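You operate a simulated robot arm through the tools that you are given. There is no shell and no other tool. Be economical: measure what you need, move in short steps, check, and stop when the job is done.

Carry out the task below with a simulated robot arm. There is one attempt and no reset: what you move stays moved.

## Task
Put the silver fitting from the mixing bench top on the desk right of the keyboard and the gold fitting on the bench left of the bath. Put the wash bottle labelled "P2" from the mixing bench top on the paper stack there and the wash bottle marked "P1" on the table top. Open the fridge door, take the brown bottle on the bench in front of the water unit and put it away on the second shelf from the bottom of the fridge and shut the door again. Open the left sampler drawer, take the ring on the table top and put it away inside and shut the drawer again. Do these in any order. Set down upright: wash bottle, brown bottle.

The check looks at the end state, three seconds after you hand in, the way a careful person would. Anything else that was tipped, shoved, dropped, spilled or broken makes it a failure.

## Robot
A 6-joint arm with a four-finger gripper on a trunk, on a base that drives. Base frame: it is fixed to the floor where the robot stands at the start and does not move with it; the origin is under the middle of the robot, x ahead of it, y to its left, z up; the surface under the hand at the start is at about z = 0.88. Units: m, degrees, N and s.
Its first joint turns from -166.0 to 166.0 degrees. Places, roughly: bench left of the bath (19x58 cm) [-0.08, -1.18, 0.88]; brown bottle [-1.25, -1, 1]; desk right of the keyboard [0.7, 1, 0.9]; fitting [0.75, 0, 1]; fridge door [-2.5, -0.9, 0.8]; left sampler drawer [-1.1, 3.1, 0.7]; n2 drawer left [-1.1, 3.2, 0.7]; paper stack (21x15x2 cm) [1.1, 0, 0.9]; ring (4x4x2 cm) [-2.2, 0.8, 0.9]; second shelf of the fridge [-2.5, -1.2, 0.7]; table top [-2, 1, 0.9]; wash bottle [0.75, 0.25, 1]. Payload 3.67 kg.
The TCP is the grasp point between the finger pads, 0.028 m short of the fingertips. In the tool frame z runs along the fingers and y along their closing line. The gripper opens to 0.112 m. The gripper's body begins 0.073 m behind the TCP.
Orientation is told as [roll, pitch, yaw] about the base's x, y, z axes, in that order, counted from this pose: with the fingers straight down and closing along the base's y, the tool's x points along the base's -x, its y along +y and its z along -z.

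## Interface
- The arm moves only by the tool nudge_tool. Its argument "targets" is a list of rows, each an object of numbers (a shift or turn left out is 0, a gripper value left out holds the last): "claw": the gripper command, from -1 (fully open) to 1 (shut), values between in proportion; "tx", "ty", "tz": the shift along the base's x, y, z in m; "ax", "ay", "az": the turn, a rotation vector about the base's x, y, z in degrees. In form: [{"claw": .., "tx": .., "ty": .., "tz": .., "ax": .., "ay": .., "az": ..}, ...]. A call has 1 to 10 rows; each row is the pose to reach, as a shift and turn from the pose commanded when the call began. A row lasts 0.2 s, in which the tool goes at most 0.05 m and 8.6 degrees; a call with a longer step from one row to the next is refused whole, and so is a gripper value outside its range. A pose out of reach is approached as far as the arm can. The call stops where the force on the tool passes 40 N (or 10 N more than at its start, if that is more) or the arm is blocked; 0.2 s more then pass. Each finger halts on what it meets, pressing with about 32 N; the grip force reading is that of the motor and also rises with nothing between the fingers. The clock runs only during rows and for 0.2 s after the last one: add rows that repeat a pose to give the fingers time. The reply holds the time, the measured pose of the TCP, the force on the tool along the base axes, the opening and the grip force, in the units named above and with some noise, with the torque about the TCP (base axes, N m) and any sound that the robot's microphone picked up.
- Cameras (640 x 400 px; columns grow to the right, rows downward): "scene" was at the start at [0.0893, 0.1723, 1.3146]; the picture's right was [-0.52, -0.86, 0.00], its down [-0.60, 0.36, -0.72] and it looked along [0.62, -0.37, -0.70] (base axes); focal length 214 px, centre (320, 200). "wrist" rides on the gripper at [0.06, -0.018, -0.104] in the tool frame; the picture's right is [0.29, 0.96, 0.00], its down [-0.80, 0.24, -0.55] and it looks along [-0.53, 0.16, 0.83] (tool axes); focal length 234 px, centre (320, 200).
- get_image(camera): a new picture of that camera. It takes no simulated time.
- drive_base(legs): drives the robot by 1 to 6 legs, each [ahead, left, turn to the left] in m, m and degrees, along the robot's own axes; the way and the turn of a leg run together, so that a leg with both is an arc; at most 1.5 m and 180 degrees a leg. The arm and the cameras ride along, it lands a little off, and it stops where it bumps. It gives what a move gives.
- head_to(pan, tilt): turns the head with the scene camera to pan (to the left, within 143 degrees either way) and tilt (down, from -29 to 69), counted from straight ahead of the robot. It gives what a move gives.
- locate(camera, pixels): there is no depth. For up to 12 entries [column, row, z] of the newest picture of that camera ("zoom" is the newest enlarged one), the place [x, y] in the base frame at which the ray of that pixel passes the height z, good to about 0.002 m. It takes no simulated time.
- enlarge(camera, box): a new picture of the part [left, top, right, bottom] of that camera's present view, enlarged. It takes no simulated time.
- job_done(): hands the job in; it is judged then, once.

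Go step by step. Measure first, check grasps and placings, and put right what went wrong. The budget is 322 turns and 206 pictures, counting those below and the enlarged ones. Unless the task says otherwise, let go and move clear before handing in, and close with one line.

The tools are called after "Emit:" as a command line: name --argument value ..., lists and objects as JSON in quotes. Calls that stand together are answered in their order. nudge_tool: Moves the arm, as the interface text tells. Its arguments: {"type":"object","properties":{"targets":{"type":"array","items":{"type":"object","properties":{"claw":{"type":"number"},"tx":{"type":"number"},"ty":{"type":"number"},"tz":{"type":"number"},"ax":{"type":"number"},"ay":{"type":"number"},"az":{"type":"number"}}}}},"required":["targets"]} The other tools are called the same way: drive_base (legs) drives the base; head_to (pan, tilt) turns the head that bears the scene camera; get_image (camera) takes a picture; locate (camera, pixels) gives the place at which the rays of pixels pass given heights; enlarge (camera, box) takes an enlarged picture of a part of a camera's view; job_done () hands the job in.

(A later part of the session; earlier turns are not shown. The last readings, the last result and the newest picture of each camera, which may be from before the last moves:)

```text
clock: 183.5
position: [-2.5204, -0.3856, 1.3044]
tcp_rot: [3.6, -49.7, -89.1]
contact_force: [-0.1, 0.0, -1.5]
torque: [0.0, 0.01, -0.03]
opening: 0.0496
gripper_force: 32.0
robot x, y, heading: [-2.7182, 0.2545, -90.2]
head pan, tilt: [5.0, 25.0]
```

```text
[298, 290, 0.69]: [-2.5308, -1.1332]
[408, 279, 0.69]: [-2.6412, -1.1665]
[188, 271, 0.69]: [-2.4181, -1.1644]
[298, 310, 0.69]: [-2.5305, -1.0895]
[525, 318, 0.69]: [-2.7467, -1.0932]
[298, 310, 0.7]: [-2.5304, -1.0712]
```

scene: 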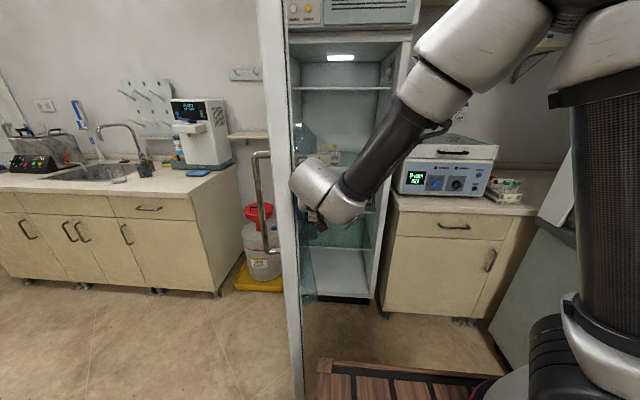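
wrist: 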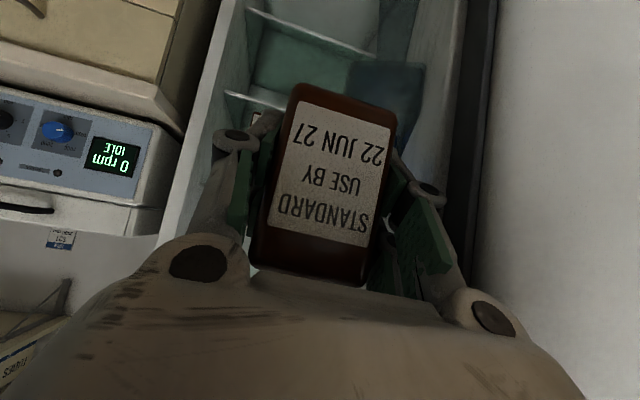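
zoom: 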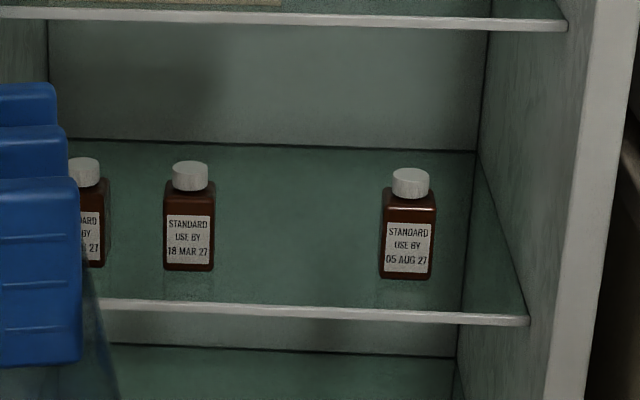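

The gap centre is x≈-2.53; shelf z≈0.70 and front edge y≈-1.05. I'll drive forward 0.33 m and lower the tool in front of the shelf.

Emit:
drive_base --legs '[[0.33, 0, 0]]'

Emit:
nudge_tool --targets '[{"tz": -0.05}, {"tz": -0.1}, {"tz": -0.15}, {"tz": -0.2}, {"tz": -0.25}, {"tz": -0.3}, {"tz": -0.35}, {"tz": -0.4}, {"tz": -0.45}, {"tz": -0.49}]'

Emit:
get_image --camera "scene"

Emit:
get_image --camera "wrist"

```text
clock: 185.7
position: [-2.5219, -0.7233, 1.3038]
tcp_rot: [3.6, -49.8, -89.3]
contact_force: [-0.3, 0.6, -2.0]
torque: [-0.02, 0.01, 0.01]
opening: 0.0494
gripper_force: 32.4
robot x, y, heading: [-2.7195, -0.0814, -90.2]
head pan, tilt: [5.0, 25.0]
```

```text
clock: 187.9
position: [-2.5022, -0.7349, 0.8915]
tcp_rot: [-1.0, -48.5, -86.3]
contact_force: [-0.4, -0.7, -1.6]
torque: [0.02, -0.02, 0.02]
opening: 0.0497
gripper_force: 32.1
out of reach, approached as far as the arm can: row 5, 6, 7, 8, 9, 10
robot x, y, heading: [-2.7225, -0.0817, -90.1]
head pan, tilt: [5.0, 25.0]
```

```text
94 pictures are left
```

scene: 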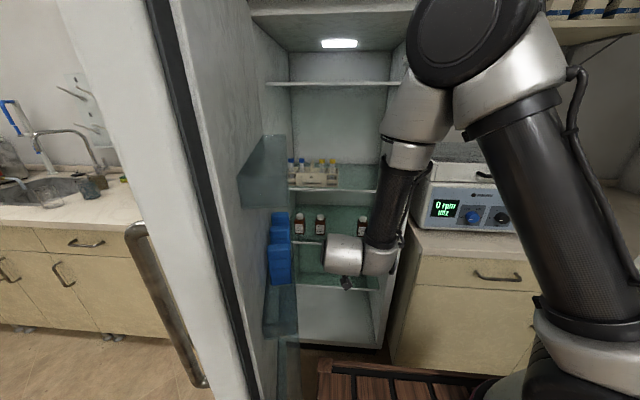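

```text
93 pictures are left
```

wrist: 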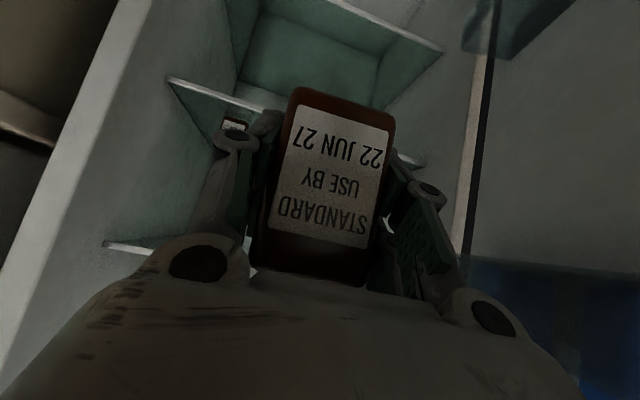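

The arm can't go lower this close in, so I'll advance and lower together.

Emit:
nudge_tool --targets '[{"ty": -0.04}, {"ty": -0.08, "tx": -0.01}, {"ty": -0.12, "tx": -0.02, "tz": -0.02}, {"ty": -0.15, "tx": -0.028, "tz": -0.05}, {"ty": -0.17, "tx": -0.028, "tz": -0.09}]'

Emit:
get_image --camera "wrist"

Emit:
enlarge --camera "scene" --box '[240, 140, 420, 320]'

```text
clock: 189.1
position: [-2.5284, -0.9072, 0.8064]
tcp_rot: [-1.2, -48.4, -86.2]
contact_force: [-0.8, 0.1, -0.4]
torque: [0.0, 0.0, 0.0]
opening: 0.0497
gripper_force: 31.8
robot x, y, heading: [-2.7201, -0.0806, -90.1]
head pan, tilt: [5.0, 25.0]
```

```text
92 pictures are left
```

wrist: 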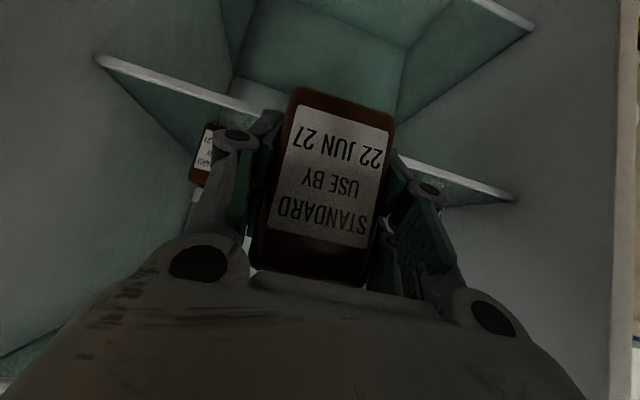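

```text
2.22 times, centred on (330, 230) of scene
```

zoom: 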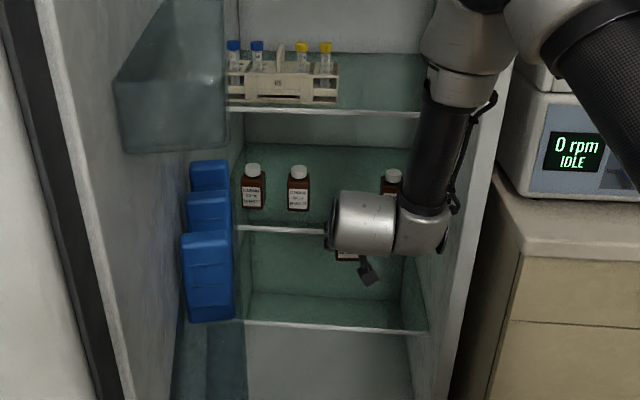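

Emit:
locate --camera "zoom" --pixels '[[280, 229, 0.69], [280, 229, 0.71], [298, 209, 0.69], [298, 209, 0.71], [250, 208, 0.71], [392, 205, 0.71]]'

Emit:
locate --camera "wrist" --pixels '[[240, 105, 0.69], [240, 105, 0.71], [450, 178, 0.69], [450, 178, 0.71], [201, 180, 0.71]]'

```text
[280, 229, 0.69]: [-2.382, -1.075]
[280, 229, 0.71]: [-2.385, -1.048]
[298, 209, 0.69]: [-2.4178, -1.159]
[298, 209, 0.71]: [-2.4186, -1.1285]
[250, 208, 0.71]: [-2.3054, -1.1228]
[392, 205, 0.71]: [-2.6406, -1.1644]
```

```text
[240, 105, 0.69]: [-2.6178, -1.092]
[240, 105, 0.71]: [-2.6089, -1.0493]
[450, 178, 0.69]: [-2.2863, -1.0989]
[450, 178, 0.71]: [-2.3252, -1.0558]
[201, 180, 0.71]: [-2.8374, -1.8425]
```

Both views agree: shelf z=0.71, front edge y=-1.05. I'll insert to y=-1.115 and then lower.

Emit:
nudge_tool --targets '[{"ty": -0.045}, {"ty": -0.09}, {"ty": -0.135}, {"ty": -0.175}, {"ty": -0.208}, {"ty": -0.208, "tz": -0.02}, {"ty": -0.208, "tz": -0.035}]'

Emit:
get_image --camera "wrist"

Emit:
enlarge --camera "scene" --box '[280, 170, 400, 270]'

```text
clock: 190.7
position: [-2.5319, -1.1141, 0.7702]
tcp_rot: [-1.0, -48.4, -86.3]
contact_force: [-0.1, 0.5, -0.9]
torque: [0.02, 0.0, 0.03]
opening: 0.0494
gripper_force: 31.2
robot x, y, heading: [-2.719, -0.0817, -90.1]
head pan, tilt: [5.0, 25.0]
```

```text
90 pictures are left
```

wrist: 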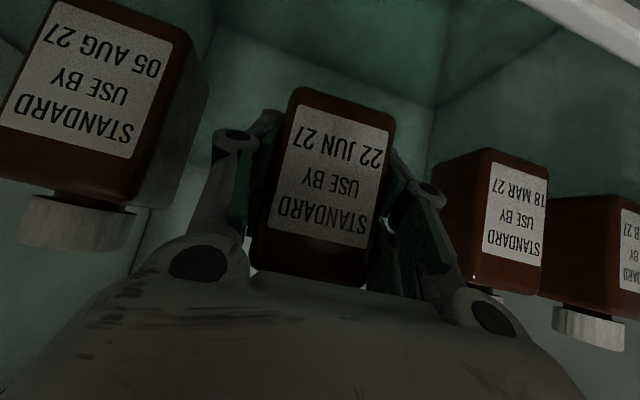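

```text
4.00 times, centred on (340, 220) of scene
```

zoom: 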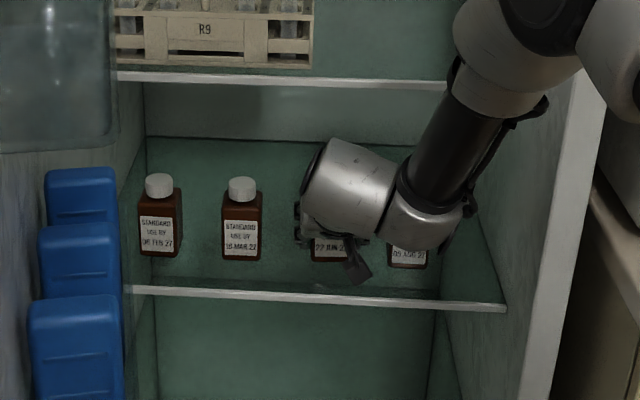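

Emit:
nudge_tool --targets '[{"tz": -0.008}, {"tz": -0.012}, {"tz": -0.016}, {"tz": -0.018}]'

```text
clock: 191.7
position: [-2.5325, -1.1158, 0.7568]
tcp_rot: [-0.8, -49.0, -86.4]
contact_force: [1.2, -0.8, 30.3]
torque: [-0.46, -0.2, -0.11]
opening: 0.0496
gripper_force: 32.4
robot x, y, heading: [-2.7187, -0.0816, -90.0]
head pan, tilt: [5.0, 25.0]
```

Contact is firm (30 N). I'll relieve it slightly, open, and back out along the tool axis.

Emit:
nudge_tool --targets '[{"tz": 0.003}, {"tz": 0.003, "claw": 0.2}, {"tz": 0.003, "claw": -0.3}, {"tz": 0.003, "claw": -0.3}, {"ty": 0.03, "tz": 0.026}, {"ty": 0.06, "tz": 0.052}, {"ty": 0.095, "tz": 0.07}, {"ty": 0.135, "tz": 0.08}, {"ty": 0.18, "tz": 0.09}, {"ty": 0.22, "tz": 0.1}]'

Emit:
get_image --camera "wrist"

Emit:
enlarge --camera "scene" --box '[280, 170, 400, 270]'

```text
clock: 193.9
position: [-2.5305, -0.892, 0.8497]
tcp_rot: [-1.0, -48.4, -86.3]
contact_force: [-0.6, 0.5, -0.4]
torque: [-0.02, 0.01, -0.01]
opening: 0.0727
gripper_force: 0.1
robot x, y, heading: [-2.7177, -0.0832, -89.9]
head pan, tilt: [5.0, 25.0]
```

```text
88 pictures are left
```

wrist: 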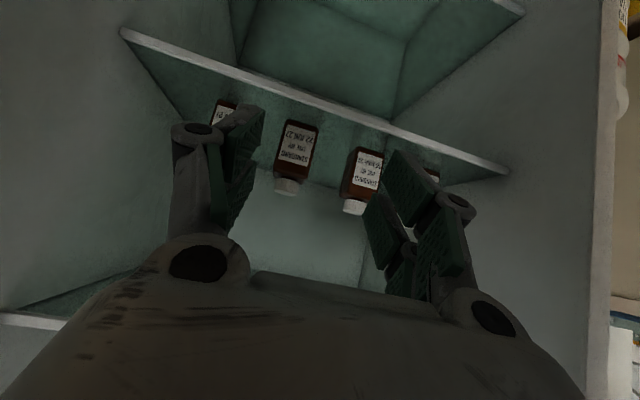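

```text
4.00 times, centred on (340, 220) of scene
```

zoom: 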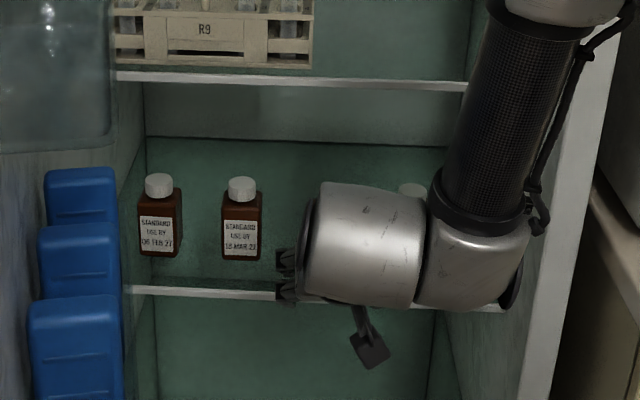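

The bottle stands on the shelf between its neighbours. I'll retract the arm and back the base out of the door's swing.

Emit:
nudge_tool --targets '[{"ty": 0.045, "tz": 0.01}, {"ty": 0.09, "tz": 0.02}, {"ty": 0.13, "tz": 0.04}, {"ty": 0.16, "tz": 0.07}, {"ty": 0.18, "tz": 0.11}, {"ty": 0.18, "tz": 0.16}, {"ty": 0.18, "tz": 0.21}, {"ty": 0.18, "tz": 0.26}, {"ty": 0.18, "tz": 0.31}, {"ty": 0.18, "tz": 0.36, "claw": 0.5}]'

Emit:
drive_base --legs '[[-0.34, 0, 0]]'

Emit:
get_image --camera "scene"

```text
clock: 196.1
position: [-2.5329, -0.7174, 1.2091]
tcp_rot: [-1.0, -48.4, -86.3]
contact_force: [0.0, -0.1, 0.6]
torque: [0.01, 0.0, -0.02]
opening: 0.0279
gripper_force: 0.1
out of reach, approached as far as the arm can: row 4, 5, 6, 7
robot x, y, heading: [-2.7232, -0.0824, -90.2]
head pan, tilt: [5.0, 25.0]
```

```text
clock: 198.3
position: [-2.5272, -0.3791, 1.2085]
tcp_rot: [-1.0, -48.4, -85.7]
contact_force: [0.5, -0.4, -0.5]
torque: [-0.01, -0.01, 0.01]
opening: 0.0281
gripper_force: 0.1
robot x, y, heading: [-2.7229, 0.2598, -89.6]
head pan, tilt: [5.0, 25.0]
```

```text
86 pictures are left
```

scene: 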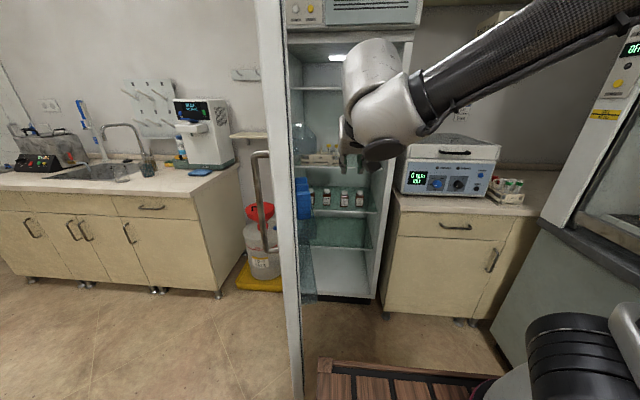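

The door sits at about 68°. I'll take the tool back, around the tip, to the outer side of the door, above the handle.

Emit:
nudge_tool --targets '[{"ty": 0.04, "tz": 0.02, "claw": 0.9}, {"ty": 0.08, "tz": 0.04}, {"ty": 0.12, "tz": 0.06}, {"ty": 0.15, "tz": 0.09}, {"ty": 0.17, "tz": 0.11, "tx": 0.03}, {"ty": 0.17, "tz": 0.11, "tx": 0.08}, {"ty": 0.17, "tz": 0.11, "tx": 0.13}, {"ty": 0.17, "tz": 0.11, "tx": 0.18}, {"ty": 0.17, "tz": 0.11, "tx": 0.23}, {"ty": 0.17, "tz": 0.11, "tx": 0.28}]'

Emit:
get_image --camera "wrist"

Emit:
get_image --camera "scene"

```text
clock: 200.5
position: [-2.2468, -0.2118, 1.3162]
tcp_rot: [-0.8, -48.5, -85.9]
contact_force: [-1.5, -0.4, 1.6]
torque: [0.12, -0.06, 0.09]
opening: 0.0058
gripper_force: 0.1
robot x, y, heading: [-2.7229, 0.258, -89.5]
head pan, tilt: [5.0, 25.0]
```

```text
85 pictures are left
```

wrist: 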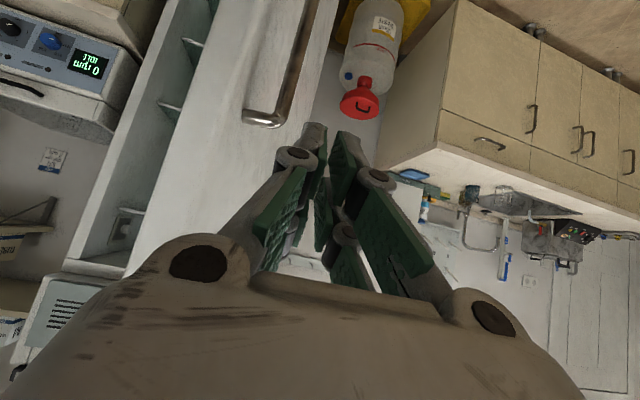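

```text
84 pictures are left
```

scene: 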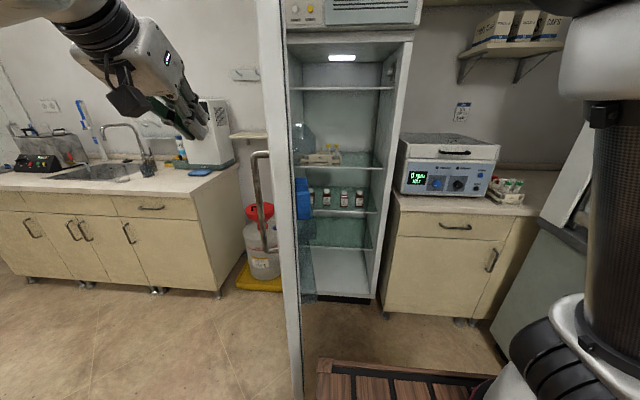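

Now I'll go forward beside the outer face and sweep the door toward closed.

Emit:
nudge_tool --targets '[{"ty": -0.045, "tx": 0.0}, {"ty": -0.09, "tx": 0.0}, {"ty": -0.13, "tx": -0.02}, {"ty": -0.145, "tx": -0.06}, {"ty": -0.15, "tx": -0.105}, {"ty": -0.165, "tx": -0.15}, {"ty": -0.182, "tx": -0.19}, {"ty": -0.202, "tx": -0.23}, {"ty": -0.224, "tx": -0.265}]'

Emit:
get_image --camera "scene"

```text
clock: 202.5
position: [-2.5117, -0.4364, 1.3174]
tcp_rot: [-1.0, -48.5, -85.7]
contact_force: [0.5, 0.8, 0.5]
torque: [0.0, 0.03, 0.01]
opening: 0.0055
gripper_force: 0.0
robot x, y, heading: [-2.7207, 0.2548, -89.3]
head pan, tilt: [5.0, 25.0]
```

```text
83 pictures are left
```

scene: 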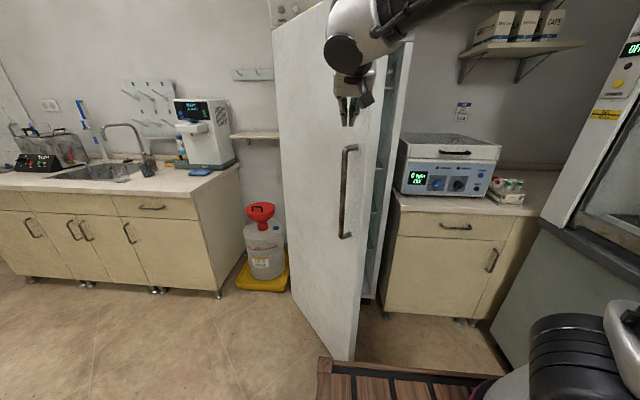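

The door is swinging closed (~50°). I'll continue, turning the tool slightly right and following the face.

Emit:
nudge_tool --targets '[{"tx": -0.02, "ty": -0.04, "az": -4}, {"tx": -0.04, "ty": -0.08, "az": -8}, {"tx": -0.058, "ty": -0.12, "az": -12}, {"tx": -0.072, "ty": -0.165, "az": -15}, {"tx": -0.082, "ty": -0.21, "az": -15}, {"tx": -0.09, "ty": -0.255, "az": -15}, {"tx": -0.094, "ty": -0.3, "az": -15}, {"tx": -0.098, "ty": -0.345, "az": -15}]'

Emit:
get_image --camera "scene"

```text
clock: 204.3
position: [-2.6105, -0.7778, 1.3218]
tcp_rot: [-0.9, -48.4, -100.8]
contact_force: [-0.6, 0.9, 1.7]
torque: [0.05, -0.01, 0.03]
opening: 0.0058
gripper_force: 0.1
robot x, y, heading: [-2.7234, 0.2569, -89.5]
head pan, tilt: [5.0, 25.0]
```

```text
82 pictures are left
```

scene: 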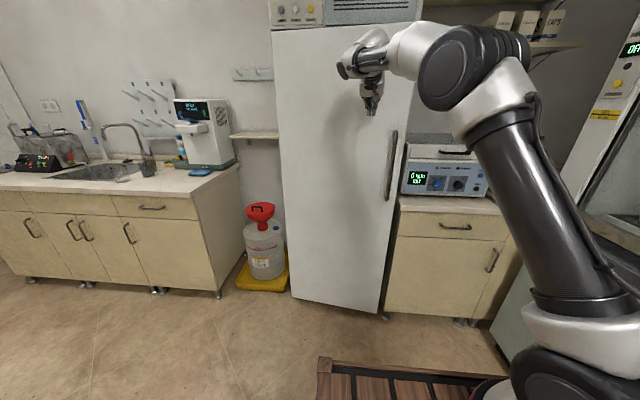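

Nearly shut. I'll press on until it seats.

Emit:
nudge_tool --targets '[{"ty": -0.04}, {"ty": -0.07}, {"ty": -0.09}, {"ty": -0.105}, {"ty": -0.115}, {"ty": -0.125}, {"ty": -0.135}]'

Emit:
get_image --camera "scene"

```text
clock: 205.9
position: [-2.6202, -0.8465, 1.2972]
tcp_rot: [-1.0, -48.4, -100.7]
contact_force: [-0.1, 0.2, -0.6]
torque: [-0.04, -0.04, -0.02]
opening: 0.0057
gripper_force: 0.1
out of reach, approached as far as the arm can: row 2, 3, 4, 5, 6, 7
robot x, y, heading: [-2.7216, 0.258, -89.6]
head pan, tilt: [5.0, 25.0]
```

```text
81 pictures are left
```

scene: 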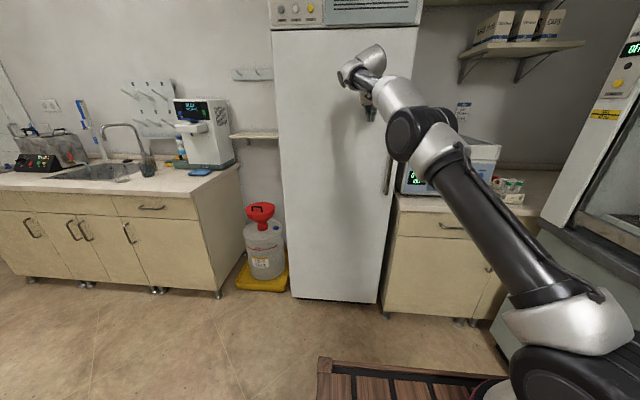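

The arm is at full reach, so I'll push the last centimetres by driving ahead a little.

Emit:
drive_base --legs '[[0.035, 0, 0]]'

Emit:
drive_base --legs '[[0.02, 0, 0]]'

Emit:
get_image --camera "scene"

```text
clock: 206.8
position: [-2.6154, -0.8589, 1.2957]
tcp_rot: [-0.9, -48.0, -100.6]
contact_force: [1.8, 13.2, 0.9]
torque: [-0.07, -0.04, 0.13]
opening: 0.0049
gripper_force: 0.1
robot x, y, heading: [-2.7195, 0.2372, -89.6]
head pan, tilt: [5.0, 25.0]
stopped in leg 1: the force on the tool passed its limit at 68 N (the readings are from after the stop); the commanded pose is now the measured one
```

```text
clock: 207.5
position: [-2.6119, -0.8604, 1.2948]
tcp_rot: [-0.9, -47.7, -100.6]
contact_force: [1.0, 14.6, 1.3]
torque: [-0.08, -0.01, 0.03]
opening: 0.0088
gripper_force: 0.8
robot x, y, heading: [-2.7196, 0.2365, -89.7]
head pan, tilt: [5.0, 25.0]
stopped in leg 1: the force on the tool passed its limit at 70 N (the readings are from after the stop); the commanded pose is now the measured one
```

```text
80 pictures are left
```

scene: 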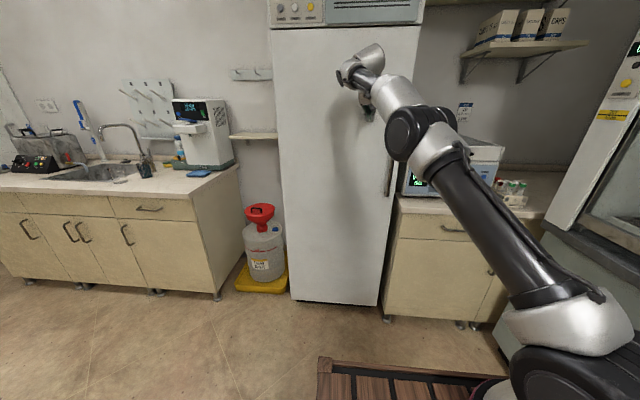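

Emit:
enlarge --camera "scene" --box '[360, 0, 440, 60]'

Emit:
enlarge --camera "scene" --box '[340, 230, 420, 320]'

Emit:
locate --camera "scene" --pixels '[[292, 299, 0.05], [377, 305, 0.05]]'

```text
6.67 times, centred on (400, 30) of scene
```

zoom: 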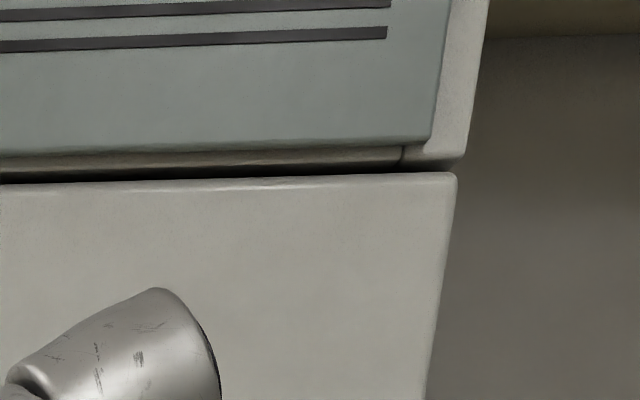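

```text
4.44 times, centred on (380, 275) of scene
```

zoom: 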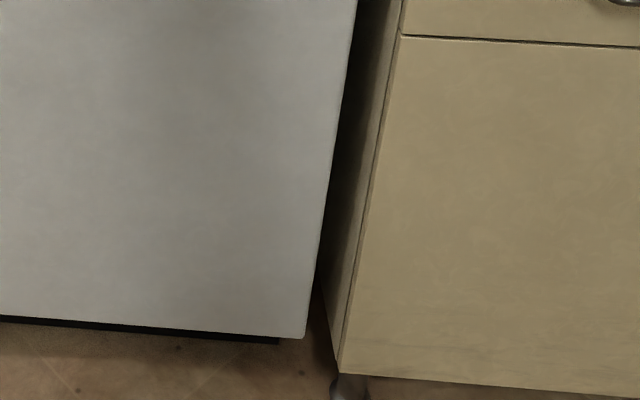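

```text
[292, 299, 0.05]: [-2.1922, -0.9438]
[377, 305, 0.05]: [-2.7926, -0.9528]
```

The door is shut: both lower corners sit at the same y as at the start. I'll back the tool off and survey the way to the sampler drawer.

Emit:
nudge_tool --targets '[{"ty": 0.04}, {"ty": 0.09}, {"ty": 0.14}, {"ty": 0.19}, {"ty": 0.24}]'

Emit:
drive_base --legs '[[-0.15, -0.2, 0]]'

Emit:
head_to --pan 143 --tilt 25

Emit:
get_image --camera "scene"

Emit:
head_to --pan -143 --tilt 25

Emit:
get_image --camera "scene"

```text
clock: 208.7
position: [-2.6164, -0.6217, 1.2975]
tcp_rot: [-1.0, -47.5, -100.6]
contact_force: [0.1, -1.1, -1.1]
torque: [-0.02, 0.03, -0.03]
opening: 0.0056
gripper_force: 0.0
robot x, y, heading: [-2.7201, 0.2374, -89.5]
head pan, tilt: [5.0, 25.0]
```

```text
clock: 210.5
position: [-2.8146, -0.4747, 1.2965]
tcp_rot: [-0.9, -47.7, -100.2]
contact_force: [0.4, -0.3, 0.0]
torque: [-0.01, 0.0, -0.02]
opening: 0.0055
gripper_force: 0.0
robot x, y, heading: [-2.9266, 0.3833, -89.3]
head pan, tilt: [5.0, 25.0]
```

```text
clock: 212.7
position: [-2.8149, -0.4748, 1.2971]
tcp_rot: [-0.8, -47.6, -100.2]
contact_force: [-0.5, -0.7, -0.8]
torque: [0.03, -0.03, -0.03]
opening: 0.0055
gripper_force: 0.1
robot x, y, heading: [-2.9248, 0.3841, -89.0]
head pan, tilt: [143.0, 25.0]
```

```text
77 pictures are left
```

scene: 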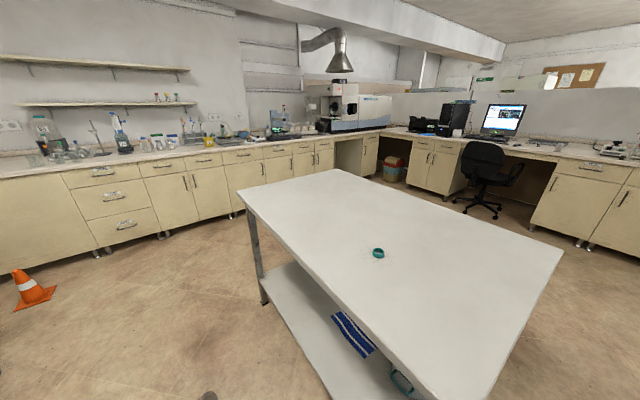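

```text
clock: 216.7
position: [-2.8135, -0.4753, 1.2977]
tcp_rot: [-0.8, -47.6, -100.3]
contact_force: [0.5, 1.2, 0.2]
torque: [0.01, 0.01, 0.0]
opening: 0.0057
gripper_force: 0.0
robot x, y, heading: [-2.9265, 0.3822, -88.9]
head pan, tilt: [-143.0, 25.0]
```

```text
76 pictures are left
```

scene: 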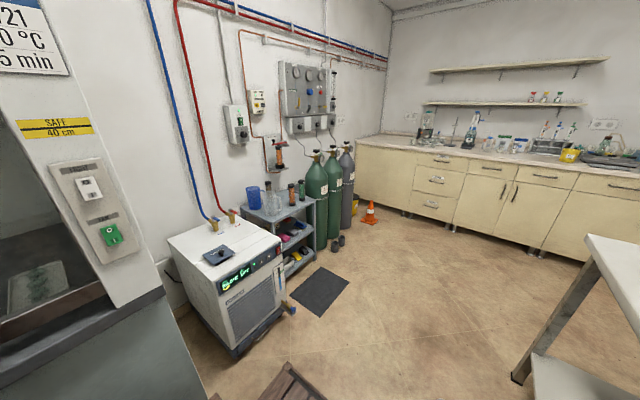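

Emit:
locate --camera "scene" --pixels '[[236, 356, 0.0], [287, 316, 0.0], [350, 285, 0.0], [370, 222, 0.0], [355, 190, 0.0], [520, 380, 0.0], [405, 212, 0.0], [540, 255, 0.0], [362, 142, 0.88]]'

```text
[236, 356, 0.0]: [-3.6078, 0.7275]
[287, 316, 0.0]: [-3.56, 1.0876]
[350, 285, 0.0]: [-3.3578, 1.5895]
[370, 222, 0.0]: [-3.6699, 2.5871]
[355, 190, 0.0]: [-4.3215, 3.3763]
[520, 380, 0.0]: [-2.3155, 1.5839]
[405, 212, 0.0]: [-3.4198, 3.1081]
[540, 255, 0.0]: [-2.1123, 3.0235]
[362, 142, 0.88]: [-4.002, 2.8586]
```

The corridor by the table is free. I'll retract the arm, reverse along +y past the table, turn left to face the sampler bench, and slide right to x≈-1.1.

Emit:
nudge_tool --targets '[{"ty": 0.04, "tz": 0.01}, {"ty": 0.08, "tz": 0.02}, {"ty": 0.12, "tz": 0.02}, {"ty": 0.16, "tz": 0.02}, {"ty": 0.2, "tz": 0.02}]'

Emit:
drive_base --legs '[[-1.4, 0, -0.5], [-0.35, 0, 0], [0, 0, 180]]'

Emit:
head_to --pan -45 --tilt 25

Emit:
get_image --camera "scene"

```text
clock: 217.8
position: [-2.8144, -0.2749, 1.3177]
tcp_rot: [-1.0, -47.5, -100.2]
contact_force: [1.2, 0.0, -0.4]
torque: [0.03, 0.03, -0.06]
opening: 0.0054
gripper_force: 0.1
robot x, y, heading: [-2.9266, 0.3832, -88.9]
head pan, tilt: [-143.0, 25.0]
```

```text
clock: 234.3
position: [-3.0764, 2.8359, 1.3189]
tcp_rot: [-0.9, -47.6, 81.4]
contact_force: [0.2, 0.1, -0.2]
torque: [0.02, 0.03, -0.03]
opening: 0.0058
gripper_force: 0.1
robot x, y, heading: [-2.95, 2.1814, 92.4]
head pan, tilt: [-143.0, 25.0]
```

```text
clock: 236.1
position: [-3.0774, 2.8359, 1.3176]
tcp_rot: [-0.9, -47.6, 81.3]
contact_force: [0.2, 0.5, 0.3]
torque: [0.02, -0.02, 0.0]
opening: 0.0056
gripper_force: 0.0
robot x, y, heading: [-2.9495, 2.1814, 92.3]
head pan, tilt: [-45.0, 25.0]
```

```text
75 pictures are left
```

scene: 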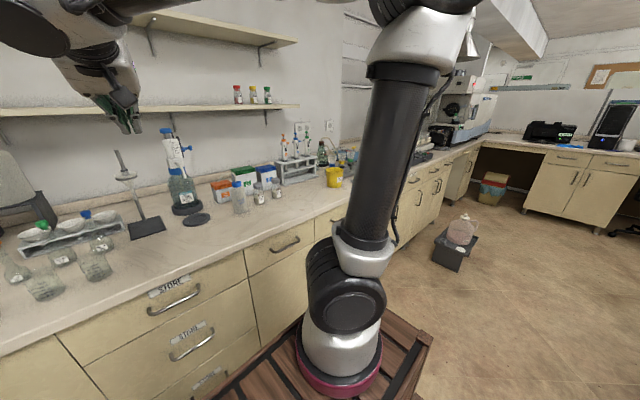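

Emit:
locate --camera "scene" --pixels '[[448, 270, 0.0], [475, 245, 0.0], [435, 250, 0.0], [393, 205, 0.88], [300, 330, 0.3]]'

Emit:
drive_base --legs '[[0, -0.9, -2.3]]'

Emit:
head_to --pan -40 --tilt 25

Emit:
get_image --camera "scene"

```text
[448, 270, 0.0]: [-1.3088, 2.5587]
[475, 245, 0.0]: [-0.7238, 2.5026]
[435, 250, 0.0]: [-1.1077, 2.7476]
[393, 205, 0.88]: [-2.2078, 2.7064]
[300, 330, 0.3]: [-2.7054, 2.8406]
```

```text
clock: 240.9
position: [-2.1491, 2.8696, 1.3181]
tcp_rot: [-0.9, -47.6, 80.5]
contact_force: [0.4, -0.2, -0.2]
torque: [0.01, -0.01, -0.05]
opening: 0.0057
gripper_force: 0.0
robot x, y, heading: [-2.0309, 2.212, 91.7]
head pan, tilt: [-45.0, 25.0]
```

```text
clock: 241.5
position: [-2.1478, 2.8696, 1.319]
tcp_rot: [-0.9, -47.5, 80.6]
contact_force: [-0.6, -0.2, 0.6]
torque: [-0.02, -0.01, -0.02]
opening: 0.0058
gripper_force: 0.1
robot x, y, heading: [-2.0299, 2.2126, 91.5]
head pan, tilt: [-40.0, 25.0]
```

```text
74 pictures are left
```

scene: 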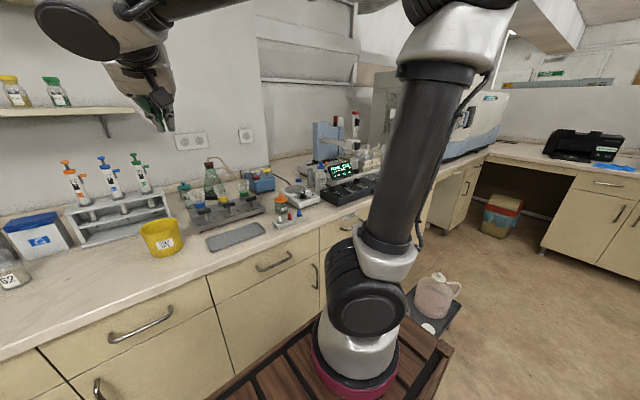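

A stool with a jar stands at about x -1.3..-0.75, y≥2.5, in front of the drawers. I'll pass it sideways, facing +x, and then turn to the drawers south of it.

Emit:
drive_base --legs '[[0, 0, -91.5], [1.05, -0.3, 0]]'

Emit:
head_to --pan 85 --tilt 35

Emit:
get_image --camera "scene"

```text
clock: 251.1
position: [-0.2871, 2.072, 1.3183]
tcp_rot: [-1.0, -47.5, -8.6]
contact_force: [0.0, -0.3, -0.6]
torque: [-0.01, -0.02, 0.0]
opening: 0.0058
gripper_force: 0.1
robot x, y, heading: [-0.9408, 1.9456, 2.2]
head pan, tilt: [-40.0, 25.0]
```

```text
clock: 253.2
position: [-0.2884, 2.0719, 1.3183]
tcp_rot: [-0.8, -47.6, -8.8]
contact_force: [0.2, 1.0, 0.0]
torque: [0.01, 0.0, 0.03]
opening: 0.0055
gripper_force: 0.1
robot x, y, heading: [-0.9395, 1.9421, 2.7]
head pan, tilt: [85.0, 35.0]
```

```text
73 pictures are left
```

scene: 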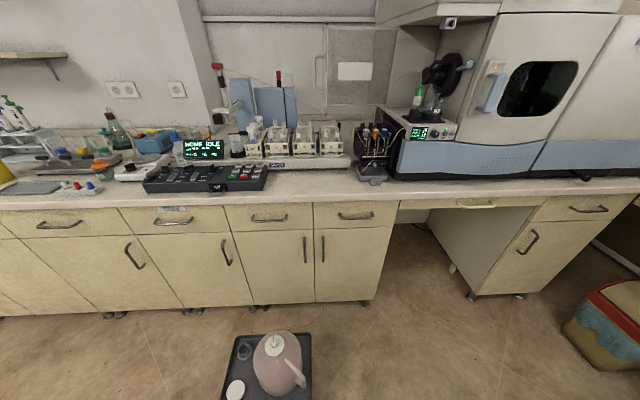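

Emit:
enlarge --camera "scene" --box '[110, 180, 410, 320]'

Emit:
locate --camera "scene" --pixels '[[60, 224, 0.75], [175, 222, 0.75], [270, 219, 0.75], [357, 216, 0.75], [225, 330, 0.3], [310, 335, 0.3], [120, 208, 0.85], [223, 206, 0.85], [313, 204, 0.85], [398, 202, 0.85], [258, 304, 0.05], [186, 306, 0.05]]'

```text
2.13 times, centred on (260, 250) of scene
```

zoom: 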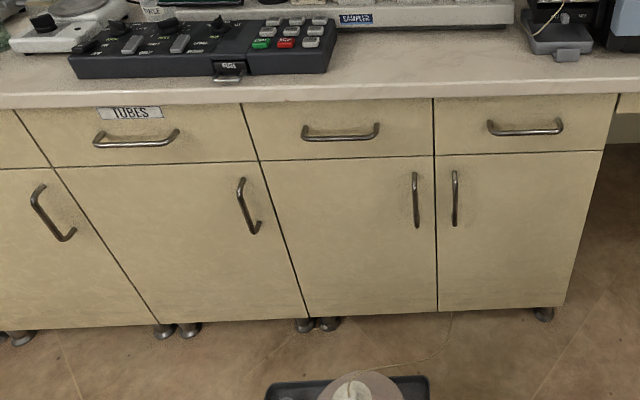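

```text
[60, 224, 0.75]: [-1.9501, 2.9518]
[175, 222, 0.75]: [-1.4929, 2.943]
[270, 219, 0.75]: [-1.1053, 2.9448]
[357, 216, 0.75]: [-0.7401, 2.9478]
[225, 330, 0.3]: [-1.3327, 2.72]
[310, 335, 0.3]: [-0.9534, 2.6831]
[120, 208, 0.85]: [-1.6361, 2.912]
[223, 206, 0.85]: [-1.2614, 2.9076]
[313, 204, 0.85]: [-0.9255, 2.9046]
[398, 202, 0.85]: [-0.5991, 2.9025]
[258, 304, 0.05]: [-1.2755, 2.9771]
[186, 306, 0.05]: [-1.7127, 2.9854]
```

The sampler (label "SAMPLER") stands over the drawers at x≈-1.105 and -0.74, so the left one is x≈-1.105, with its handle near (-1.105,2.92,0.75). I'll turn to face it.

Emit:
drive_base --legs '[[0, 0, 87.5], [0.05, 0.06, 0]]'

Emit:
head_to --pan 0 --tilt 40

Emit:
get_image --camera "scene"

```text
clock: 258.0
position: [-1.1261, 2.6478, 1.3189]
tcp_rot: [-0.9, -47.6, 80.9]
contact_force: [0.4, 0.0, -1.4]
torque: [0.02, 0.02, 0.01]
opening: 0.0058
gripper_force: 0.2
robot x, y, heading: [-1.0026, 1.9921, 91.8]
head pan, tilt: [85.0, 35.0]
```

```text
clock: 259.6
position: [-1.1257, 2.6482, 1.3191]
tcp_rot: [-1.0, -47.5, 80.9]
contact_force: [-0.3, -0.4, 0.0]
torque: [0.01, 0.03, 0.0]
opening: 0.0055
gripper_force: 0.1
robot x, y, heading: [-1.0007, 1.9896, 92.3]
head pan, tilt: [0.0, 40.0]
```

```text
71 pictures are left
```

scene: 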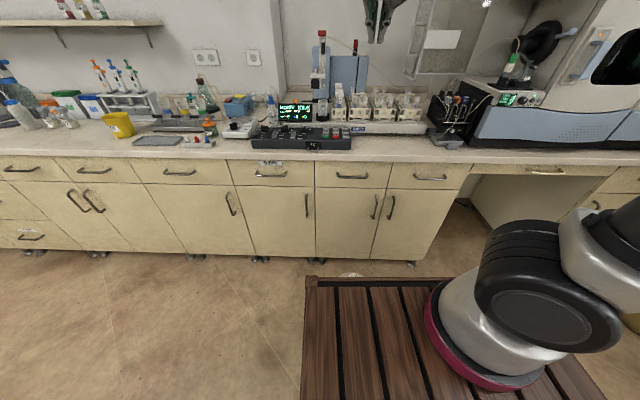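

Emit:
locate --camera "scene" --pixels '[[351, 177, 0.75], [351, 177, 0.77], [351, 177, 0.79], [316, 187, 0.69], [388, 190, 0.69], [388, 162, 0.82], [350, 275, 0.5]]'

Emit:
enlarge --camera "scene" --box '[300, 150, 400, 210]'

```text
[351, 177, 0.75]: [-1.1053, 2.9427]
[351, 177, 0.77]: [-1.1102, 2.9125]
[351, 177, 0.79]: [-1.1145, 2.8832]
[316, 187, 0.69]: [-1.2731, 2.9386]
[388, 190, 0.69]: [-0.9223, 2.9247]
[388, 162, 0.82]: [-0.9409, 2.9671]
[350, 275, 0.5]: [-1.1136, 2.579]
```

```text
6.40 times, centred on (350, 180) of scene
```

zoom: 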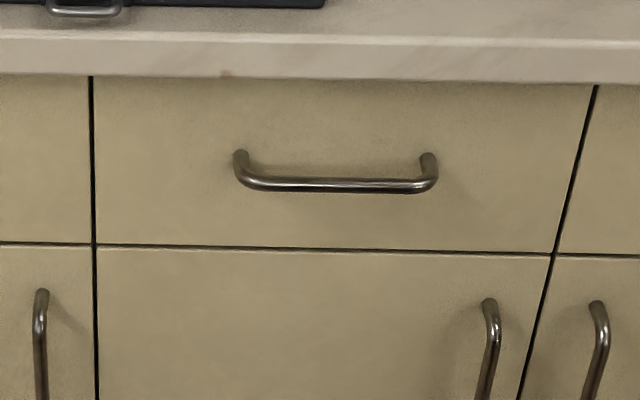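

The bar is at about (-1.108,2.93,0.76) and the drawer face at y≈2.96. I'll back up 0.3 m to have room to level the tool, then roll it so it closes vertically.

Emit:
drive_base --legs '[[-0.3, 0, -2]]'

Emit:
nudge_tool --targets '[{"ty": 0.03, "tz": -0.03}, {"ty": 0.06, "tz": -0.065}, {"ty": 0.09, "tz": -0.1}, {"ty": 0.12, "tz": -0.135, "ax": 7}, {"ty": 0.15, "tz": -0.17, "ax": 14}, {"ty": 0.175, "tz": -0.21, "ax": 21}, {"ty": 0.2, "tz": -0.25, "ax": 28}, {"ty": 0.22, "tz": -0.29, "ax": 35}, {"ty": 0.23, "tz": -0.335, "ax": 40}, {"ty": 0.24, "tz": -0.38, "ax": 40}]'

Emit:
get_image --camera "scene"

```text
clock: 261.7
position: [-1.0932, 2.3433, 1.3174]
tcp_rot: [-0.9, -47.6, 78.5]
contact_force: [0.2, -0.4, -0.4]
torque: [0.01, 0.01, -0.02]
opening: 0.0054
gripper_force: 0.0
robot x, y, heading: [-0.9981, 1.6855, 89.6]
head pan, tilt: [0.0, 40.0]
```

```text
clock: 263.9
position: [-1.138, 2.6253, 0.979]
tcp_rot: [44.2, -84.3, 34.5]
contact_force: [-0.4, -0.8, 0.5]
torque: [-0.1, 0.02, 0.02]
opening: 0.0056
gripper_force: 0.1
out of reach, approached as far as the arm can: row 8, 9, 10
robot x, y, heading: [-0.9942, 1.6801, 89.3]
head pan, tilt: [0.0, 40.0]
```

```text
69 pictures are left
```

scene: 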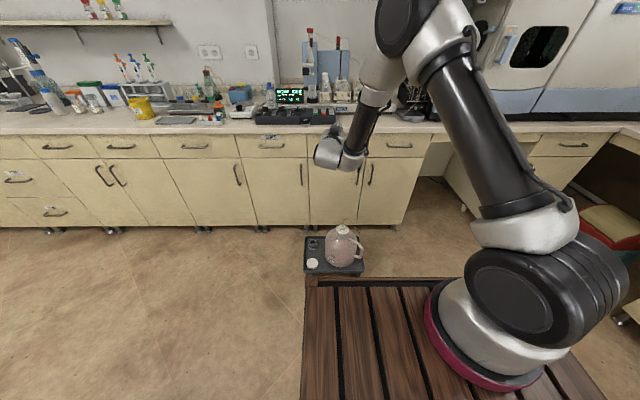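

The stool and jar are low enough. Now I'll roll the tool about its pointing axis while lowering.

Emit:
nudge_tool --targets '[{"ax": 1.6, "ay": 7.9, "az": -0.8, "tz": -0.02}, {"ax": 3.2, "ay": 15.8, "az": -1.6, "tz": -0.04}, {"ax": 4.8, "ay": 23.7, "az": -2.4, "tz": -0.06}, {"ax": 6.4, "ay": 31.6, "az": -3.2, "tz": -0.08}, {"ax": 8, "ay": 39.5, "az": -4, "tz": -0.1}, {"ax": 9.6, "ay": 47.4, "az": -4.8, "tz": -0.12}, {"ax": 11.2, "ay": 55.3, "az": -5.6, "tz": -0.14}, {"ax": 12.8, "ay": 63.2, "az": -6.4, "tz": -0.16}, {"ax": 14.4, "ay": 71.1, "az": -7.2, "tz": -0.18}, {"ax": 16, "ay": 79, "az": -8, "tz": -0.2}]'

Emit:
nudge_tool --targets '[{"ax": 1.2, "ay": 6, "az": -0.6, "claw": 0.2}, {"ax": 1.8, "ay": 9, "az": -0.9}]'

Emit:
get_image --camera "wrist"

Emit:
get_image --camera "scene"

```text
clock: 266.1
position: [-1.2819, 2.8108, 0.7836]
tcp_rot: [81.2, -32.2, -10.5]
contact_force: [0.7, 0.2, 0.4]
torque: [0.02, -0.03, -0.02]
opening: 0.0056
gripper_force: 0.0
out of reach, approached as far as the arm can: row 1, 2, 3, 4, 5, 6, 7, 8, 9, 10
robot x, y, heading: [-0.9996, 1.6824, 89.7]
head pan, tilt: [0.0, 40.0]
```

```text
clock: 266.7
position: [-1.2894, 2.8171, 0.8092]
tcp_rot: [78.4, -25.0, -10.5]
contact_force: [-0.6, -0.1, -0.3]
torque: [0.1, -0.05, 0.0]
opening: 0.0447
gripper_force: 0.0
out of reach, approached as far as the arm can: row 1, 2
robot x, y, heading: [-0.9985, 1.6842, 89.6]
head pan, tilt: [0.0, 40.0]
```

```text
68 pictures are left
```

wrist: 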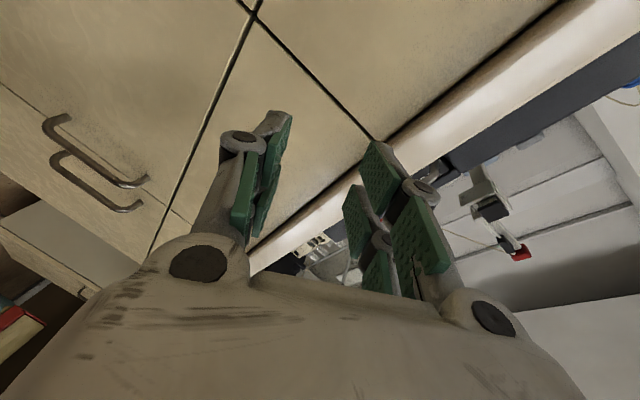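

```text
67 pictures are left
```

scene: 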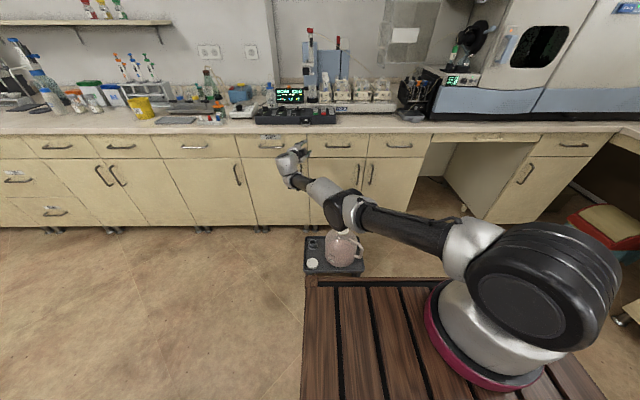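

The arm strayed off the commanded pose near its limits. I'll undo the roll and raise the tool to get back to a sound configuration.

Emit:
nudge_tool --targets '[{"tz": 0.04}, {"tz": 0.08}, {"ax": -1.6, "ay": -7.9, "az": 0.8, "tz": 0.12}, {"ax": -3.2, "ay": -15.8, "az": 1.6, "tz": 0.16}, {"ax": -4.8, "ay": -23.7, "az": 2.4, "tz": 0.2}, {"ax": -6.4, "ay": -31.6, "az": 3.2, "tz": 0.24}, {"ax": -8, "ay": -39.5, "az": 4, "tz": 0.28}, {"ax": -9.6, "ay": -47.4, "az": 4.8, "tz": 0.32}, {"ax": -11.2, "ay": -55.3, "az": 5.6, "tz": 0.36}, {"ax": -12.8, "ay": -63.2, "az": 6.4, "tz": 0.4}]'

Emit:
get_image --camera "scene"

```text
clock: 268.9
position: [-1.29, 2.8172, 1.2072]
tcp_rot: [-4.7, -85.7, 77.1]
contact_force: [-0.5, 0.1, -1.3]
torque: [0.11, -0.05, -0.04]
opening: 0.0451
gripper_force: 0.2
out of reach, approached as far as the arm can: row 1, 2, 3, 4, 5, 6, 7, 8, 9, 10
robot x, y, heading: [-0.9996, 1.6832, 89.4]
head pan, tilt: [0.0, 40.0]
```

```text
66 pictures are left
```

scene: 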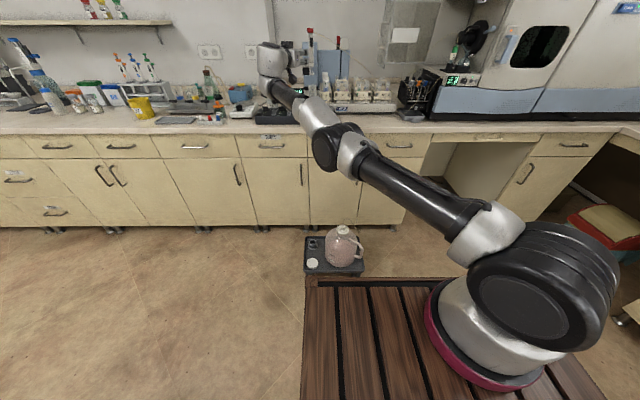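

The commanded pose resets to the reachable one, and horizontal poses seem to work better farther from the axis. I'll redo the roll up here, at arm's length, while moving x toward -1.12.

Emit:
nudge_tool --targets '[{"ax": 2.4, "ay": 7.5, "tx": 0.015}, {"ax": 4.8, "ay": 15, "tx": 0.03}, {"ax": 7.2, "ay": 22.5, "tx": 0.045}, {"ax": 9.6, "ay": 30, "tx": 0.06}, {"ax": 12, "ay": 37.5, "tx": 0.075}, {"ax": 14.4, "ay": 45, "tx": 0.09}, {"ax": 16.8, "ay": 52.5, "tx": 0.105}, {"ax": 19.2, "ay": 60, "tx": 0.12}, {"ax": 21.6, "ay": 67.5, "tx": 0.135}, {"ax": 24, "ay": 75, "tx": 0.15}]'

Emit:
get_image --camera "scene"

```text
clock: 271.1
position: [-1.1788, 2.8881, 1.2353]
tcp_rot: [89.3, -11.4, -13.5]
contact_force: [-1.3, -0.6, 0.7]
torque: [0.0, 0.02, -0.06]
opening: 0.0448
gripper_force: 0.1
out of reach, approached as far as the arm can: row 1, 2, 3, 4, 5, 6, 7, 8, 9, 10
robot x, y, heading: [-0.9972, 1.6848, 89.4]
head pan, tilt: [0.0, 40.0]
```

```text
65 pictures are left
```

scene: 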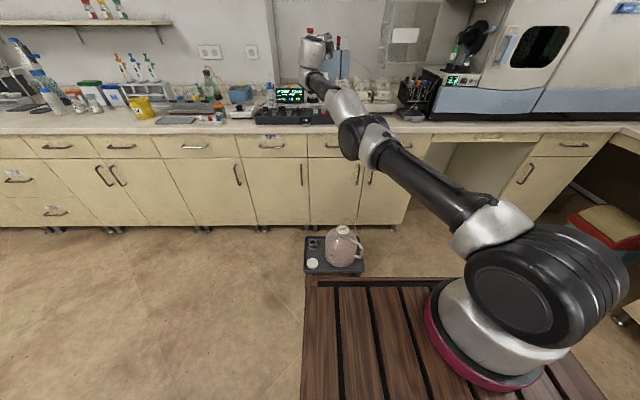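

The roll is nearly complete (closing almost vertical). I'll back the base 0.2 m to clear the bench edge and then lower to handle height.

Emit:
drive_base --legs '[[-0.22, 0, 0.5]]'

Emit:
nudge_tool --targets '[{"tz": -0.05, "ty": -0.005}, {"tz": -0.1, "ty": -0.01}, {"tz": -0.145, "ty": -0.015}, {"tz": -0.19, "ty": -0.02}, {"tz": -0.235, "ty": -0.025}, {"tz": -0.28, "ty": -0.03}, {"tz": -0.325, "ty": -0.035}, {"tz": -0.37, "ty": -0.04}, {"tz": -0.415, "ty": -0.045}, {"tz": -0.46, "ty": -0.05}]'

Emit:
get_image --camera "scene"

Emit:
get_image --camera "wrist"

```text
clock: 272.8
position: [-1.1935, 2.6642, 1.2354]
tcp_rot: [89.4, -11.5, -12.9]
contact_force: [1.2, -0.1, 0.4]
torque: [0.02, 0.0, 0.04]
opening: 0.0449
gripper_force: 0.0
robot x, y, heading: [-0.9988, 1.4573, 90.5]
head pan, tilt: [0.0, 40.0]
```

```text
refused: row 1 steps farther than a row can; nothing moved
```

```text
64 pictures are left
```

scene: 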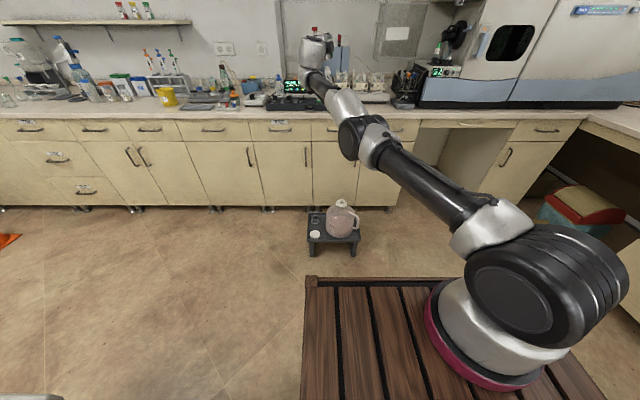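

```text
63 pictures are left
```

wrist: 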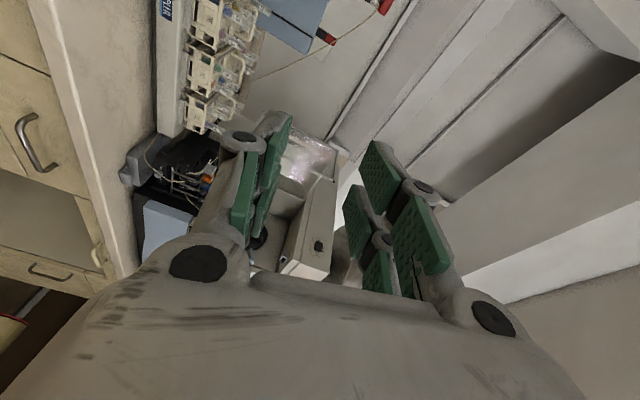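

Emit:
nudge_tool --targets '[{"tz": -0.045}, {"tz": -0.09}, {"tz": -0.135}, {"tz": -0.18}, {"tz": -0.225}, {"tz": -0.27}, {"tz": -0.315}, {"tz": -0.36}, {"tz": -0.405}, {"tz": -0.45}]'

Emit:
get_image --camera "scene"

Emit:
get_image --camera "wrist"

```text
clock: 275.0
position: [-1.1899, 2.6803, 0.9237]
tcp_rot: [80.6, -16.0, -11.2]
contact_force: [0.1, -0.4, 0.9]
torque: [-0.01, 0.01, -0.01]
opening: 0.0449
gripper_force: 0.1
out of reach, approached as far as the arm can: row 1, 2, 3, 4, 5, 6, 7, 8, 9, 10
robot x, y, heading: [-0.9985, 1.4612, 89.9]
head pan, tilt: [0.0, 40.0]
```

```text
62 pictures are left
```

scene: 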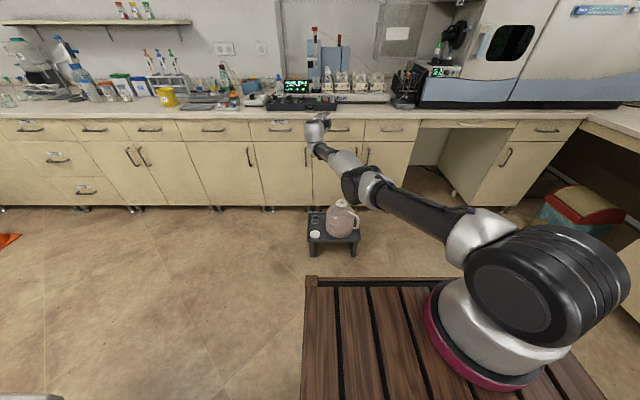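

```text
61 pictures are left
```

wrist: 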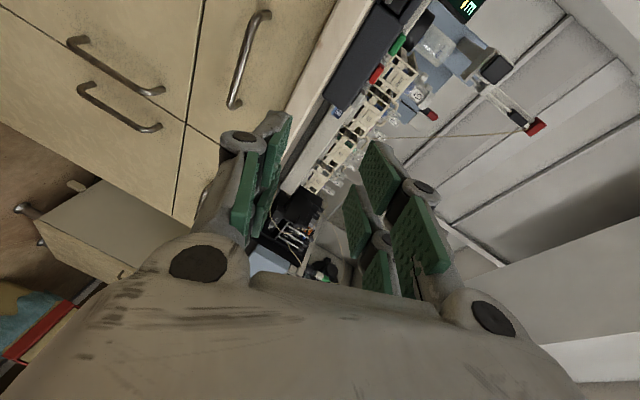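

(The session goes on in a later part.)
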